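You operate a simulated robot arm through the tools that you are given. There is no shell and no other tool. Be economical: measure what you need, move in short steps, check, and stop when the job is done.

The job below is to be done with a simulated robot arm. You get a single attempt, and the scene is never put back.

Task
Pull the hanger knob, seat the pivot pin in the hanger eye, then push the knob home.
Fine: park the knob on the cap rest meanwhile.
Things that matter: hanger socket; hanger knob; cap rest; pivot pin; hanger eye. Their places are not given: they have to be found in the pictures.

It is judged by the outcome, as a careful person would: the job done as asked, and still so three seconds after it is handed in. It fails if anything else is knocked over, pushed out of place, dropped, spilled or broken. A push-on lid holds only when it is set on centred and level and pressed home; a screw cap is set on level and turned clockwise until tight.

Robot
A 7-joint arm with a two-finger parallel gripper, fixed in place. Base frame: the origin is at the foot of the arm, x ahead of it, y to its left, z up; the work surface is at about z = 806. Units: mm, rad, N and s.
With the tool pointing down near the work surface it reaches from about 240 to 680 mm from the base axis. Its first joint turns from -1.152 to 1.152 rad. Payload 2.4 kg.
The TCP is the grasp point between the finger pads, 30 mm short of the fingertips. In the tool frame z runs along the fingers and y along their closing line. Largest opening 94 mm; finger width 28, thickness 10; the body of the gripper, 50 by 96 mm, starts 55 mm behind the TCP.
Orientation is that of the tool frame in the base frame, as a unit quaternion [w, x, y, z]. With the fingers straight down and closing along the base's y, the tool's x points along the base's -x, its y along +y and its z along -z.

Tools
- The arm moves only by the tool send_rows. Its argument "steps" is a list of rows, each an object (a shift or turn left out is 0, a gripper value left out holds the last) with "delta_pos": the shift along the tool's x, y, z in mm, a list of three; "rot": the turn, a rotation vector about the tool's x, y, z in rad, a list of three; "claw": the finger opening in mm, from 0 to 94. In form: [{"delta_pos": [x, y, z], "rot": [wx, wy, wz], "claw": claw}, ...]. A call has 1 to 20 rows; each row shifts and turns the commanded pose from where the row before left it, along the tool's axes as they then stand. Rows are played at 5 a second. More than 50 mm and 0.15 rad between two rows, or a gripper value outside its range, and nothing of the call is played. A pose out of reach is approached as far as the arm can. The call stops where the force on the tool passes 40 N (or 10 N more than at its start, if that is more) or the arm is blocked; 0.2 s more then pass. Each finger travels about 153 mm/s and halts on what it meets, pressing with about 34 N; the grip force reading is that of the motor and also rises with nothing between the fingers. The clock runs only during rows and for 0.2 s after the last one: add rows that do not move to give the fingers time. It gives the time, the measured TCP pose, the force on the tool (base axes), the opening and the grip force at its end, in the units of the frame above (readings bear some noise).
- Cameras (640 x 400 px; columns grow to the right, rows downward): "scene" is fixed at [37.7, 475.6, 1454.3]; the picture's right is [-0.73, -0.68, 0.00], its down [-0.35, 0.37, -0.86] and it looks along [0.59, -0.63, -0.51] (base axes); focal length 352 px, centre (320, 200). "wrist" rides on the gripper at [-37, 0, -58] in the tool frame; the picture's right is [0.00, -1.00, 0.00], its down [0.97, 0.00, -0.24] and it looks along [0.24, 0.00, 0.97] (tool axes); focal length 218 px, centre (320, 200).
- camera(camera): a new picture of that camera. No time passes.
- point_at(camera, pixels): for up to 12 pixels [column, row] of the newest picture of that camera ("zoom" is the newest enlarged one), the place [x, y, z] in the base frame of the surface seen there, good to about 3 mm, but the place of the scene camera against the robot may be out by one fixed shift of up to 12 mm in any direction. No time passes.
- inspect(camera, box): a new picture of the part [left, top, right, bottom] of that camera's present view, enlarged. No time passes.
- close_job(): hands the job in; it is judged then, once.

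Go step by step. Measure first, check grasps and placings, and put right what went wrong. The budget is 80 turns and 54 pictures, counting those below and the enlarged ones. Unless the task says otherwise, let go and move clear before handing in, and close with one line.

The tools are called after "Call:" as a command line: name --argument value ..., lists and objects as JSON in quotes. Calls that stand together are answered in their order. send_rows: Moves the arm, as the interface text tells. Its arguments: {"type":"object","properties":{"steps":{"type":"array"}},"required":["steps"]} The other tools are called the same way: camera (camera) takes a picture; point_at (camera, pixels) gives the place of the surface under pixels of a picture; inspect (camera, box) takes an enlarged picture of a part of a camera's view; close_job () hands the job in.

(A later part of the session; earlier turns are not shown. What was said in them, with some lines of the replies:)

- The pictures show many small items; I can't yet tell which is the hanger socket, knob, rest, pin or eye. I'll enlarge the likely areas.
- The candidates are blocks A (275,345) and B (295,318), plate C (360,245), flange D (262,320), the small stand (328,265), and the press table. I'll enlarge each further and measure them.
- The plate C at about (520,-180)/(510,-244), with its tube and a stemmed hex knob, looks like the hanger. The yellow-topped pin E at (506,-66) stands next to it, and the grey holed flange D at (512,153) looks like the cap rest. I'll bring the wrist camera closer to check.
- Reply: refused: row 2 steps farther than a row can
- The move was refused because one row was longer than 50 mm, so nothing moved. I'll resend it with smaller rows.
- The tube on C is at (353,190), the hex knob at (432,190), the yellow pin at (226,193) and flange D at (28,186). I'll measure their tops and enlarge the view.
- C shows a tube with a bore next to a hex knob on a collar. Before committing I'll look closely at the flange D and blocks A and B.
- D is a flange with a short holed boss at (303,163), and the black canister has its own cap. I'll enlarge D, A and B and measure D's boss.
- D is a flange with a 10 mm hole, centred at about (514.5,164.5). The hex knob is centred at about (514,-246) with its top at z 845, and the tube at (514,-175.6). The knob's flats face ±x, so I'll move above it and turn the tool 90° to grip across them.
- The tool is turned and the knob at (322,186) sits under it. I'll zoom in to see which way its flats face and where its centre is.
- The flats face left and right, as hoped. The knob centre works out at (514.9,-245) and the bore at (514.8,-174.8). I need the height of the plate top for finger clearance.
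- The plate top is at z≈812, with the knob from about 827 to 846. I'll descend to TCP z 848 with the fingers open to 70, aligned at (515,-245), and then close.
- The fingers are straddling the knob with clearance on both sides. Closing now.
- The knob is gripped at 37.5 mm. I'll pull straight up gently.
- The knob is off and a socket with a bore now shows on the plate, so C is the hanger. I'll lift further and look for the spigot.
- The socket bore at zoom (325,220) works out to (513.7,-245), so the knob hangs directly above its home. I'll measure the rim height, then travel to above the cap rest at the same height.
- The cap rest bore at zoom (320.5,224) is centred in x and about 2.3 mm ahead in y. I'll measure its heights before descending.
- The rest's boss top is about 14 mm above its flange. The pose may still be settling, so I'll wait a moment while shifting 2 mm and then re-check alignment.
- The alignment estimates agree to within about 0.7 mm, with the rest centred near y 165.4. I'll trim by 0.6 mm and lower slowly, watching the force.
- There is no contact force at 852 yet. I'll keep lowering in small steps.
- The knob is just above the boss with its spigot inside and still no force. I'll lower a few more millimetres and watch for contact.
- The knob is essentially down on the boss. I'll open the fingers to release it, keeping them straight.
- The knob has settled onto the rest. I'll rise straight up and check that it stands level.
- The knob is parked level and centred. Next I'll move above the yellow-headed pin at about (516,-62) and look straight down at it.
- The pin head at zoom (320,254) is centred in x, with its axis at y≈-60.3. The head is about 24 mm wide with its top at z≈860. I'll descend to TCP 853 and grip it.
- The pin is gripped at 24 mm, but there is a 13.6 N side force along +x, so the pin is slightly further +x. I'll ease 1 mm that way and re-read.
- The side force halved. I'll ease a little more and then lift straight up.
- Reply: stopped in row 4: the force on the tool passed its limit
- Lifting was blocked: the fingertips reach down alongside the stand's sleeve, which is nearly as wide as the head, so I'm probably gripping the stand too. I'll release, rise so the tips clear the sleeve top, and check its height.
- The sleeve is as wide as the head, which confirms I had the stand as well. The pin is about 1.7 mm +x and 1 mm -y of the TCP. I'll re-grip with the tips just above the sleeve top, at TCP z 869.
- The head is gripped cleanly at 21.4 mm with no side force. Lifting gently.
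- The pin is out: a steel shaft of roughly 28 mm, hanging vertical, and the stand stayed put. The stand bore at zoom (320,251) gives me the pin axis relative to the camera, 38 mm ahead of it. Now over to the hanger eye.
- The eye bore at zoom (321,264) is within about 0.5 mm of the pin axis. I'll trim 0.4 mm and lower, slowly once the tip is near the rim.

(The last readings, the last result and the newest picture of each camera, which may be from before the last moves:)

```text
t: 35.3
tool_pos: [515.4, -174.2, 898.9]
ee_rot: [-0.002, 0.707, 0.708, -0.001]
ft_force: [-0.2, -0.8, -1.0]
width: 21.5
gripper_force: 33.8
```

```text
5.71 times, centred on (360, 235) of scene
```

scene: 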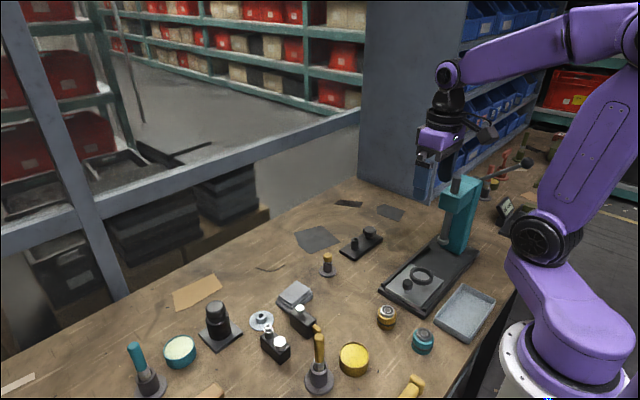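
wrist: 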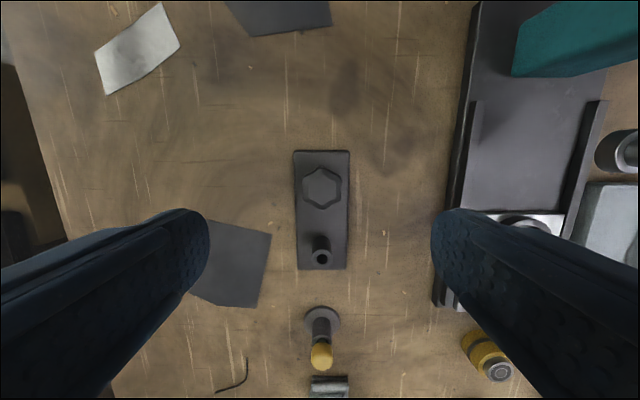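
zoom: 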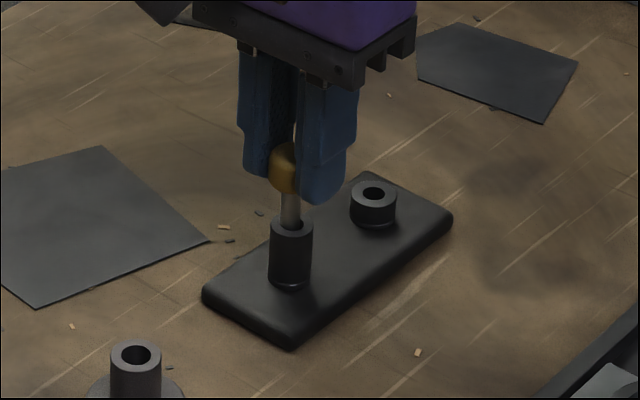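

The pin tip appears to be entering the bore with no force. I'll continue down in small steps.

Call:
send_rows --steps '[{"delta_pos": [0, 0, 3]}, {"delta_pos": [0, 0, 3]}, {"delta_pos": [0, 0, 3]}, {"delta_pos": [0, 0, 3]}, {"delta_pos": [0, 0, 3]}, {}]'

Call:
inspect --camera "scene" --box '[325, 205, 375, 255]'

```text
t: 36.7
tool_pos: [516.8, -174.3, 885.0]
ee_rot: [-0.001, 0.707, 0.707, -0.001]
ft_force: [0.9, 0.4, -0.1]
width: 21.7
gripper_force: 34.0
```

```text
8.00 times, centred on (350, 230) of scene
```

zoom: 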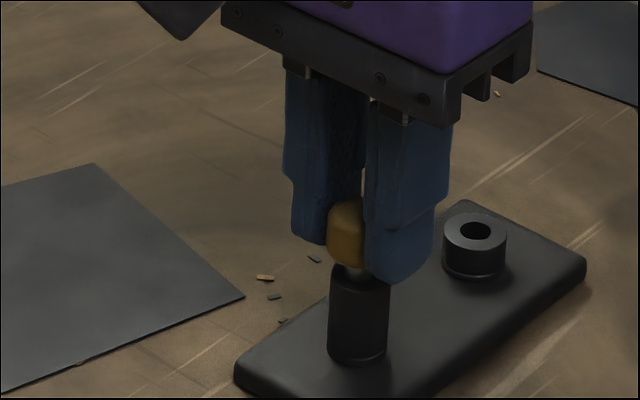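

The pin is well into the eye with no force. I'll keep lowering until it seats, stopping before the fingertips reach the tube rim.

Call:
send_rows --steps '[{"delta_pos": [0, 0, 2]}, {"delta_pos": [0, 0, 2]}, {"delta_pos": [0, 0, 1.5]}, {"delta_pos": [0, 0, 1]}, {}]'

Call:
inspect --camera "scene" --box '[335, 220, 365, 250]'

```text
t: 37.9
tool_pos: [516.7, -175.0, 879.4]
ee_rot: [-0.001, 0.707, 0.707, -0.001]
ft_force: [-6.8, 1.1, 25.7]
width: 21.6
gripper_force: 34.2
```

```text
13.33 times, centred on (350, 235) of scene
```

zoom: 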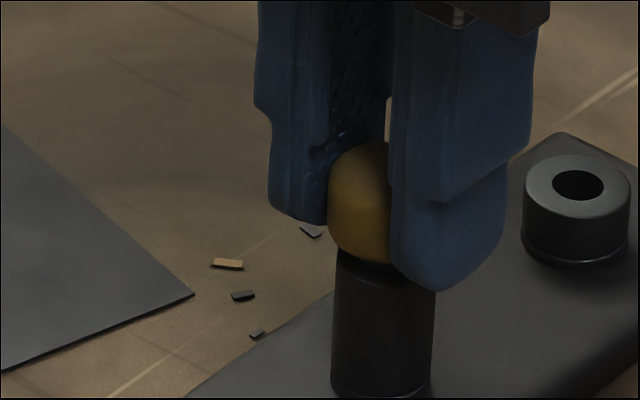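

The force rose to 26 N at 879, exactly where the head should meet the rim, so the pin is seated. I'll release, rise and inspect.

Call:
send_rows --steps '[{"delta_pos": [0, 0, -0.6]}, {"claw": 30}, {"claw": 45}, {}, {"delta_pos": [0, 0, -20]}, {"delta_pos": [0, 0, -35]}, {"delta_pos": [0, 0, -44]}, {}]'

Call:
inspect --camera "scene" --box '[335, 215, 375, 255]'

Call:
inspect --camera "wrist" --box '[240, 130, 400, 230]'

```text
t: 39.7
tool_pos: [515.4, -174.3, 980.4]
ee_rot: [-0.002, 0.707, 0.707, -0.001]
ft_force: [0.9, -0.2, -0.2]
width: 45.1
gripper_force: 0.1
```

```text
10.00 times, centred on (355, 235) of scene
```

zoom: 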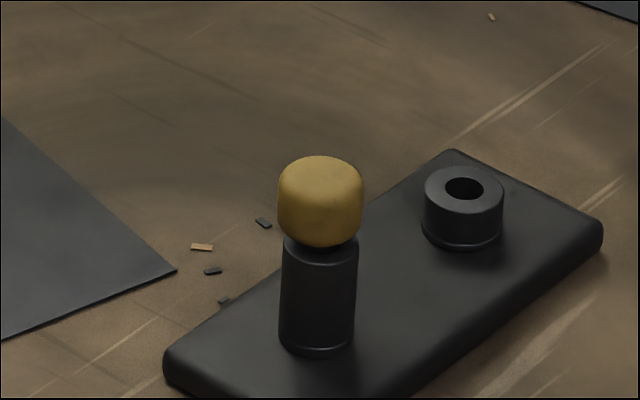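

```text
4.00 times, centred on (320, 180) of wrist
```

zoom: 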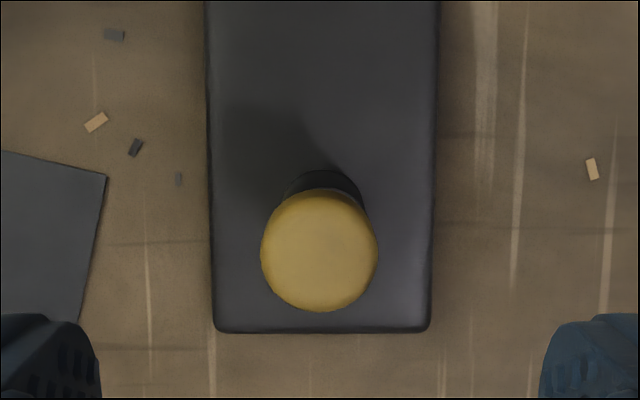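

The pin is seated upright in the eye, with its head down at the rim. Now back to the parked knob.

Call:
send_rows --steps '[{"delta_pos": [42.5, -1, 0], "claw": 60}, {"delta_pos": [42.5, 0, 0]}, {"delta_pos": [42.5, 0, 0]}, {"delta_pos": [42.5, 0, 0]}, {"delta_pos": [42.5, 0, 0]}, {"delta_pos": [42.5, 0, 0]}, {"delta_pos": [42.5, 0, 0]}, {"delta_pos": [42.2, 0, 0]}, {}, {}]'

Call:
inspect --camera "wrist" --box '[240, 130, 400, 230]'

```text
t: 41.9
tool_pos: [514.8, 163.2, 977.6]
ee_rot: [-0.002, 0.707, 0.707, -0.002]
ft_force: [-0.5, -0.5, -0.3]
width: 60.1
gripper_force: 0.1
```

```text
4.00 times, centred on (320, 180) of wrist
```

zoom: 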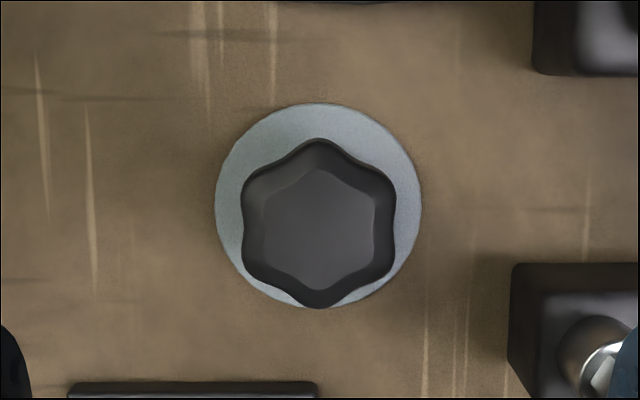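

The knob appears 7.5 zoom rows lower than when I released it, so I need +1.6 mm in y. I'll descend to 845 and grip.

Call:
send_rows --steps '[{"delta_pos": [1.6, 0.3, 45]}, {"delta_pos": [0, 0, 45]}, {"delta_pos": [0, 0, 30]}, {"delta_pos": [0, 0, 12.5]}, {}, {"claw": 45}, {"claw": 25}, {"claw": 20}, {}]'

Call:
inspect --camera "scene" --box '[230, 280, 290, 335]'

```text
t: 43.9
tool_pos: [516.4, 167.4, 844.5]
ee_rot: [-0.002, 0.707, 0.707, -0.001]
ft_force: [-0.1, 0.4, 0.6]
width: 37.0
gripper_force: 34.1
```

```text
7.27 times, centred on (260, 308) of scene
```

zoom: 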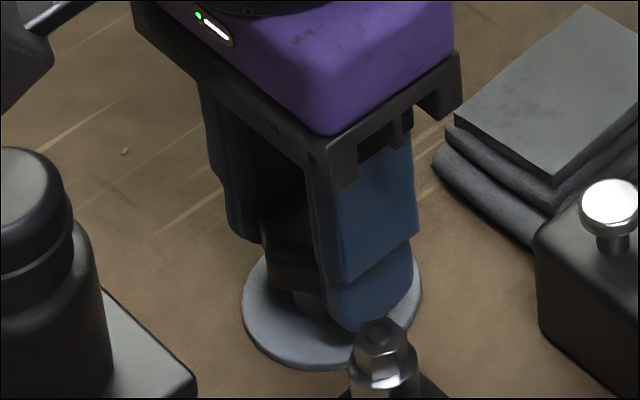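

The knob is gripped at 37 mm with no side force. I'll lift it off the rest.

Call:
send_rows --steps '[{"delta_pos": [0, 0, -5]}, {"delta_pos": [0, 0, -10]}, {"delta_pos": [0, 0, -28]}, {"delta_pos": [0, 0, -45]}, {"delta_pos": [0, 0, -45]}, {}, {}]'

Call:
inspect --camera "wrist" --box '[240, 130, 400, 230]'

```text
t: 45.5
tool_pos: [516.7, 166.1, 977.9]
ee_rot: [-0.001, 0.708, 0.707, -0.001]
ft_force: [-0.5, 0.2, -0.2]
width: 37.1
gripper_force: 34.3
```

```text
4.00 times, centred on (320, 180) of wrist
```

zoom: 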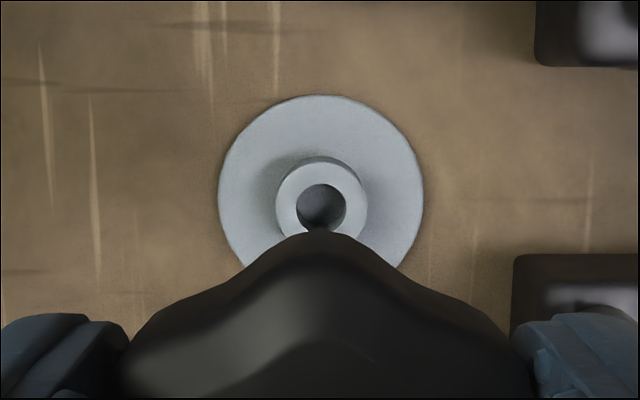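

The bore at zoom (322,207) shows the knob axis is about 2.4 mm behind the TCP in y this time. I'll check the knob's attitude in the fingers from the scene.

Call:
inspect --camera "scene" --box '[235, 220, 295, 275]'

Call:
camera --camera "wrist"

```text
7.27 times, centred on (265, 248) of scene
```

zoom: 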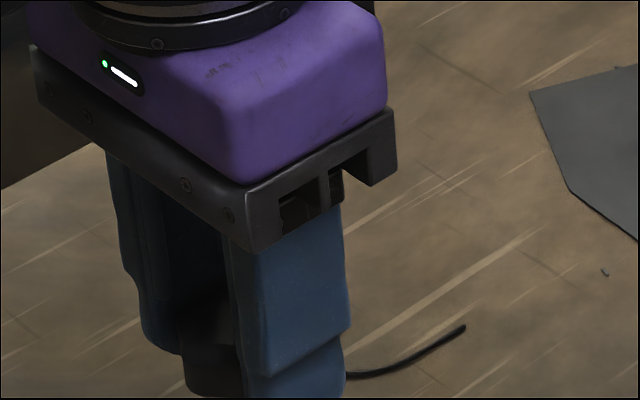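

```text
0 pictures are left
```

wrist: 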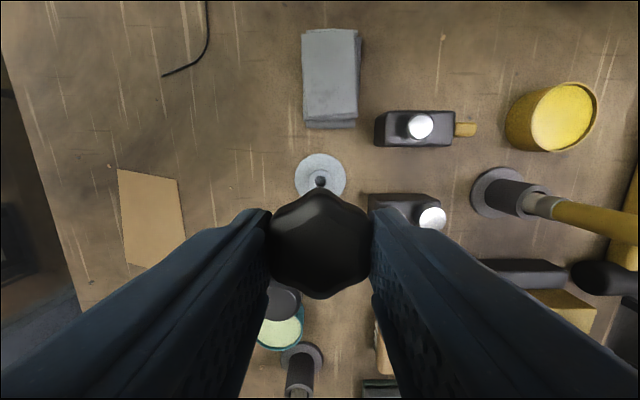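

I've used all the pictures, so from here I work by pose and force. The silhouette and bore both put the knob axis 2.1 mm further back in hand than at first pickup, so home is TCP y≈-243.0, x≈515.2. I'll travel there high up and average some readings.

Call:
send_rows --steps '[{"delta_pos": [-41, -0.7, 0]}, {"delta_pos": [-41, 0, 0]}, {"delta_pos": [-41, 0, 0]}, {"delta_pos": [-41, 0, 0]}, {"delta_pos": [-41, 0, 0]}, {"delta_pos": [-41, 0, 0]}, {"delta_pos": [-41, 0, 0]}, {"delta_pos": [-41, 0, 0]}, {"delta_pos": [-41, 0, 0]}, {"delta_pos": [-41, 0, 0]}, {}, {}, {}]'

Call:
send_rows --steps '[{}]'

Call:
send_rows --steps '[{}]'

Call:
send_rows --steps '[{}]'

Call:
send_rows --steps '[{}]'

Call:
send_rows --steps '[{}]'

```text
t: 48.3
tool_pos: [513.4, -245.3, 978.9]
ee_rot: [-0.001, 0.707, 0.707, -0.001]
ft_force: [0.8, -1.0, 0.5]
width: 37.1
gripper_force: 34.2
```

```text
t: 48.7
tool_pos: [513.1, -243.8, 979.6]
ee_rot: [-0.001, 0.707, 0.707, 0.0]
ft_force: [-0.1, 0.1, -0.3]
width: 37.1
gripper_force: 33.8
```

```text
t: 49.1
tool_pos: [514.0, -244.4, 978.2]
ee_rot: [-0.001, 0.707, 0.707, -0.001]
ft_force: [0.3, -0.9, -0.3]
width: 37.1
gripper_force: 34.0
```

```text
t: 49.5
tool_pos: [513.3, -245.8, 978.5]
ee_rot: [-0.001, 0.707, 0.707, -0.001]
ft_force: [-0.1, -0.3, -0.5]
width: 37.0
gripper_force: 33.9
```

```text
t: 49.9
tool_pos: [514.2, -245.2, 978.9]
ee_rot: [-0.002, 0.708, 0.707, -0.001]
ft_force: [0.1, 0.0, -0.8]
width: 37.0
gripper_force: 34.1
```

```text
t: 50.3
tool_pos: [513.6, -246.1, 977.7]
ee_rot: [-0.001, 0.708, 0.707, -0.001]
ft_force: [-1.1, 0.1, -0.9]
width: 37.2
gripper_force: 33.6
```

The six readings average (513.6,-245.1), so my running count had drifted about 2 mm. Target is (514.2,-243.0), so I'll correct by +2.1 in y and +0.6 in x, then go down partway and re-average.

Call:
send_rows --steps '[{"delta_pos": [2.1, 0.6, 20]}, {"delta_pos": [0, 0, 45]}, {"delta_pos": [0, 0, 33]}, {}, {}, {}]'

Call:
send_rows --steps '[{}]'

Call:
send_rows --steps '[{}]'

Call:
send_rows --steps '[{}]'

Call:
send_rows --steps '[{}]'

```text
t: 51.7
tool_pos: [513.8, -244.3, 879.9]
ee_rot: [-0.001, 0.707, 0.708, -0.001]
ft_force: [0.8, -2.1, -1.2]
width: 37.0
gripper_force: 33.6
```

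```text
t: 52.1
tool_pos: [514.0, -243.6, 880.2]
ee_rot: [-0.002, 0.707, 0.707, -0.001]
ft_force: [-0.4, -0.5, -0.5]
width: 37.2
gripper_force: 34.4
```

```text
t: 52.5
tool_pos: [513.7, -242.8, 878.9]
ee_rot: [-0.001, 0.707, 0.707, -0.001]
ft_force: [0.4, -0.1, 0.1]
width: 36.9
gripper_force: 34.3
```

```text
t: 52.9
tool_pos: [513.2, -243.1, 880.0]
ee_rot: [-0.001, 0.707, 0.707, -0.001]
ft_force: [-0.6, 0.3, -0.5]
width: 36.9
gripper_force: 34.1
```

```text
t: 53.3
tool_pos: [513.5, -244.1, 879.8]
ee_rot: [-0.002, 0.707, 0.707, -0.002]
ft_force: [1.1, 1.3, 0.6]
width: 37.0
gripper_force: 33.9
```

The readings average (513.6,-243.6,879.8). I'll trim +0.4 in y and +0.6 in x, then lower slowly, watching for rim contact near z 861.

Call:
send_rows --steps '[{"delta_pos": [0.4, 0.6, 8]}, {"delta_pos": [0, 0, 4]}, {"delta_pos": [0, 0, 2]}, {"delta_pos": [0, 0, 2]}, {"delta_pos": [0, 0, 2]}, {}]'

Call:
send_rows --steps '[{"delta_pos": [0, 0, 1.5]}, {"delta_pos": [0, 0, 1.5]}, {}]'

```text
t: 54.7
tool_pos: [515.7, -241.7, 862.5]
ee_rot: [-0.002, 0.707, 0.707, -0.001]
ft_force: [0.1, 0.2, 0.2]
width: 37.2
gripper_force: 34.1
```

```text
t: 55.5
tool_pos: [516.2, -241.1, 860.1]
ee_rot: [-0.001, 0.708, 0.706, -0.002]
ft_force: [-1.6, -3.2, 7.2]
width: 36.8
gripper_force: 33.8
```

Light contact (7 N up) at z≈860, with side force pointing to -y and -x, so the spigot edge is on the chamfer. I'll back up 2 mm, shift that way and try again.

Call:
send_rows --steps '[{"delta_pos": [0, 0, -2]}, {"delta_pos": [-1, -0.5, 0]}, {}, {"delta_pos": [0, 0, 2]}, {}]'

Call:
send_rows --steps '[{"delta_pos": [0, 0, 1]}, {}]'

```text
t: 56.7
tool_pos: [516.7, -242.1, 859.0]
ee_rot: [0.0, 0.707, 0.707, -0.002]
ft_force: [0.2, -2.0, -0.6]
width: 37.0
gripper_force: 33.8
```

```text
t: 57.3
tool_pos: [515.3, -242.0, 858.2]
ee_rot: [-0.001, 0.708, 0.706, -0.001]
ft_force: [-0.1, -2.5, -0.9]
width: 37.3
gripper_force: 33.4
```

The vertical force is gone and it is going in. A little -y force remains, so I'll ease 0.5 mm more and continue down.

Call:
send_rows --steps '[{"delta_pos": [-0.5, 0, 1]}, {"delta_pos": [0, 0, 1]}, {}]'

Call:
send_rows --steps '[{"delta_pos": [0, 0, 1]}, {"delta_pos": [0, 0, 1]}, {}]'

```text
t: 58.1
tool_pos: [515.9, -243.0, 855.8]
ee_rot: [-0.002, 0.707, 0.707, -0.002]
ft_force: [-0.4, -0.1, -0.5]
width: 37.3
gripper_force: 33.9
```

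```text
t: 58.9
tool_pos: [514.9, -243.7, 854.4]
ee_rot: [-0.002, 0.706, 0.708, -0.001]
ft_force: [-0.5, -0.2, 0.0]
width: 37.3
gripper_force: 34.1
```

All forces are near zero at z 854, so the spigot is sliding in freely. I'll continue down to the seat.

Call:
send_rows --steps '[{"delta_pos": [0, 0, 1]}, {"delta_pos": [0, 0, 1]}, {}]'

Call:
send_rows --steps '[{"delta_pos": [0, 0, 0.7]}, {"delta_pos": [0, 0, 0.7]}, {}]'

Call:
send_rows --steps '[{"delta_pos": [0, 0, 0.7]}, {"delta_pos": [0, 0, 0.7]}, {}]'

```text
t: 59.7
tool_pos: [515.2, -243.1, 854.3]
ee_rot: [-0.001, 0.706, 0.708, -0.001]
ft_force: [-4.7, 0.1, 15.4]
width: 36.7
gripper_force: 33.6
```

```text
t: 60.5
tool_pos: [515.6, -243.0, 852.6]
ee_rot: [-0.001, 0.708, 0.706, 0.0]
ft_force: [-11.2, 2.8, 35.5]
width: 37.1
gripper_force: 33.9
```

```text
t: 61.3
tool_pos: [515.3, -242.9, 850.5]
ee_rot: [-0.001, 0.707, 0.707, -0.001]
ft_force: [-12.3, 1.7, 34.5]
width: 37.1
gripper_force: 33.6
```

The force has plateaued at 35 N at z≈850.5, about where home should be. I'll relieve the side load, release, and rise clear. Then I'll use the closed fingertips to check the knob's top height and press it home squarely.

Call:
send_rows --steps '[{"delta_pos": [0, -0.6, 0]}, {}]'

Call:
send_rows --steps '[{"claw": 42}, {"claw": 56}, {}, {"delta_pos": [0, 0, -15]}, {"delta_pos": [0, 0, -35]}, {"delta_pos": [-1, 0, -10], "claw": 20}, {"claw": 0}, {}, {}]'

```text
t: 61.9
tool_pos: [514.8, -244.0, 850.6]
ee_rot: [-0.001, 0.706, 0.708, -0.001]
ft_force: [-9.8, -0.9, 33.7]
width: 36.9
gripper_force: 34.2
```

```text
t: 63.9
tool_pos: [515.5, -243.9, 908.7]
ee_rot: [-0.001, 0.707, 0.707, -0.001]
ft_force: [-0.2, -0.4, -0.3]
width: 0.0
gripper_force: 32.5
```

The fingers are closed above the knob. I'll centre over it and come down slowly: contact near TCP 876 means the knob is at its original height of about 846.

Call:
send_rows --steps '[{"delta_pos": [-1, 0, 15]}, {"delta_pos": [0, 0, 10]}, {"delta_pos": [0, 0, 3]}, {"delta_pos": [0, 0, 1]}, {}]'

Call:
send_rows --steps '[{"delta_pos": [0, 0, 1]}, {"delta_pos": [0, 0, 1]}, {}]'

Call:
send_rows --steps '[{"delta_pos": [0, 0, 1]}, {"delta_pos": [0, 0, 1]}, {}]'

```text
t: 65.1
tool_pos: [516.3, -245.0, 878.9]
ee_rot: [-0.001, 0.707, 0.707, -0.001]
ft_force: [-0.3, 0.2, 0.1]
width: 0.0
gripper_force: 32.9
```

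```text
t: 65.9
tool_pos: [516.0, -244.7, 878.7]
ee_rot: [-0.001, 0.707, 0.707, -0.001]
ft_force: [-1.0, -0.1, -1.1]
width: 0.1
gripper_force: 32.4
```

```text
t: 66.7
tool_pos: [515.8, -244.2, 876.0]
ee_rot: [0.0, 0.707, 0.707, -0.001]
ft_force: [0.0, -0.8, 0.3]
width: 0.0
gripper_force: 32.9
```

No contact down to 876, so the knob top is at or below its original height. I'll continue until contact and press.

Call:
send_rows --steps '[{"delta_pos": [0, 0, 0.7]}, {"delta_pos": [0, 0, 0.7]}, {}]'

Call:
send_rows --steps '[{"delta_pos": [0, 0, 0.7]}, {"delta_pos": [0, 0, 0.7]}, {}]'

Call:
send_rows --steps '[{"delta_pos": [0, 0, 0.7]}, {"delta_pos": [0, 0, 0.7]}, {}]'

```text
t: 67.5
tool_pos: [514.8, -243.9, 874.9]
ee_rot: [-0.001, 0.707, 0.707, -0.001]
ft_force: [-5.4, 3.3, 17.6]
width: 0.1
gripper_force: 32.7
```

```text
t: 68.1
tool_pos: [515.5, -244.9, 875.2]
ee_rot: [-0.002, 0.707, 0.707, -0.002]
ft_force: [-4.6, 2.7, 10.6]
width: 0.0
gripper_force: 33.2
stopped in row 3: the force on the tool passed its limit (the readings are from after the stop); the commanded pose is now the measured one
```

```text
t: 68.9
tool_pos: [514.9, -243.5, 875.7]
ee_rot: [0.0, 0.708, 0.706, -0.001]
ft_force: [-11.5, 4.6, 39.1]
width: 0.0
gripper_force: 32.3
```

Contact came at tip z≈845, the knob's original height, and it held firm at about 40 N, so it is home. I'll back straight off and move clear.

Call:
send_rows --steps '[{"delta_pos": [0, 0, -5]}, {"delta_pos": [0, 0, -35]}, {"delta_pos": [0, 0, -45]}, {"delta_pos": [0, 0, -45]}, {}]'

```text
t: 70.1
tool_pos: [514.2, -244.9, 1004.3]
ee_rot: [-0.001, 0.707, 0.707, -0.001]
ft_force: [0.6, -0.6, 1.0]
width: 0.0
gripper_force: 32.7
```

The arm is clear, the pin is seated and the knob is pressed home, so I'm handing in.

Call:
close_job

```text
The job is handed in.
```

The hanger knob was pulled and parked on the cap rest, the pivot pin was seated in the hanger eye, and the knob was pushed back home; I had no pictures left for the last step, so that rests on force (firm at about 40 N) and height (back to about z 845).
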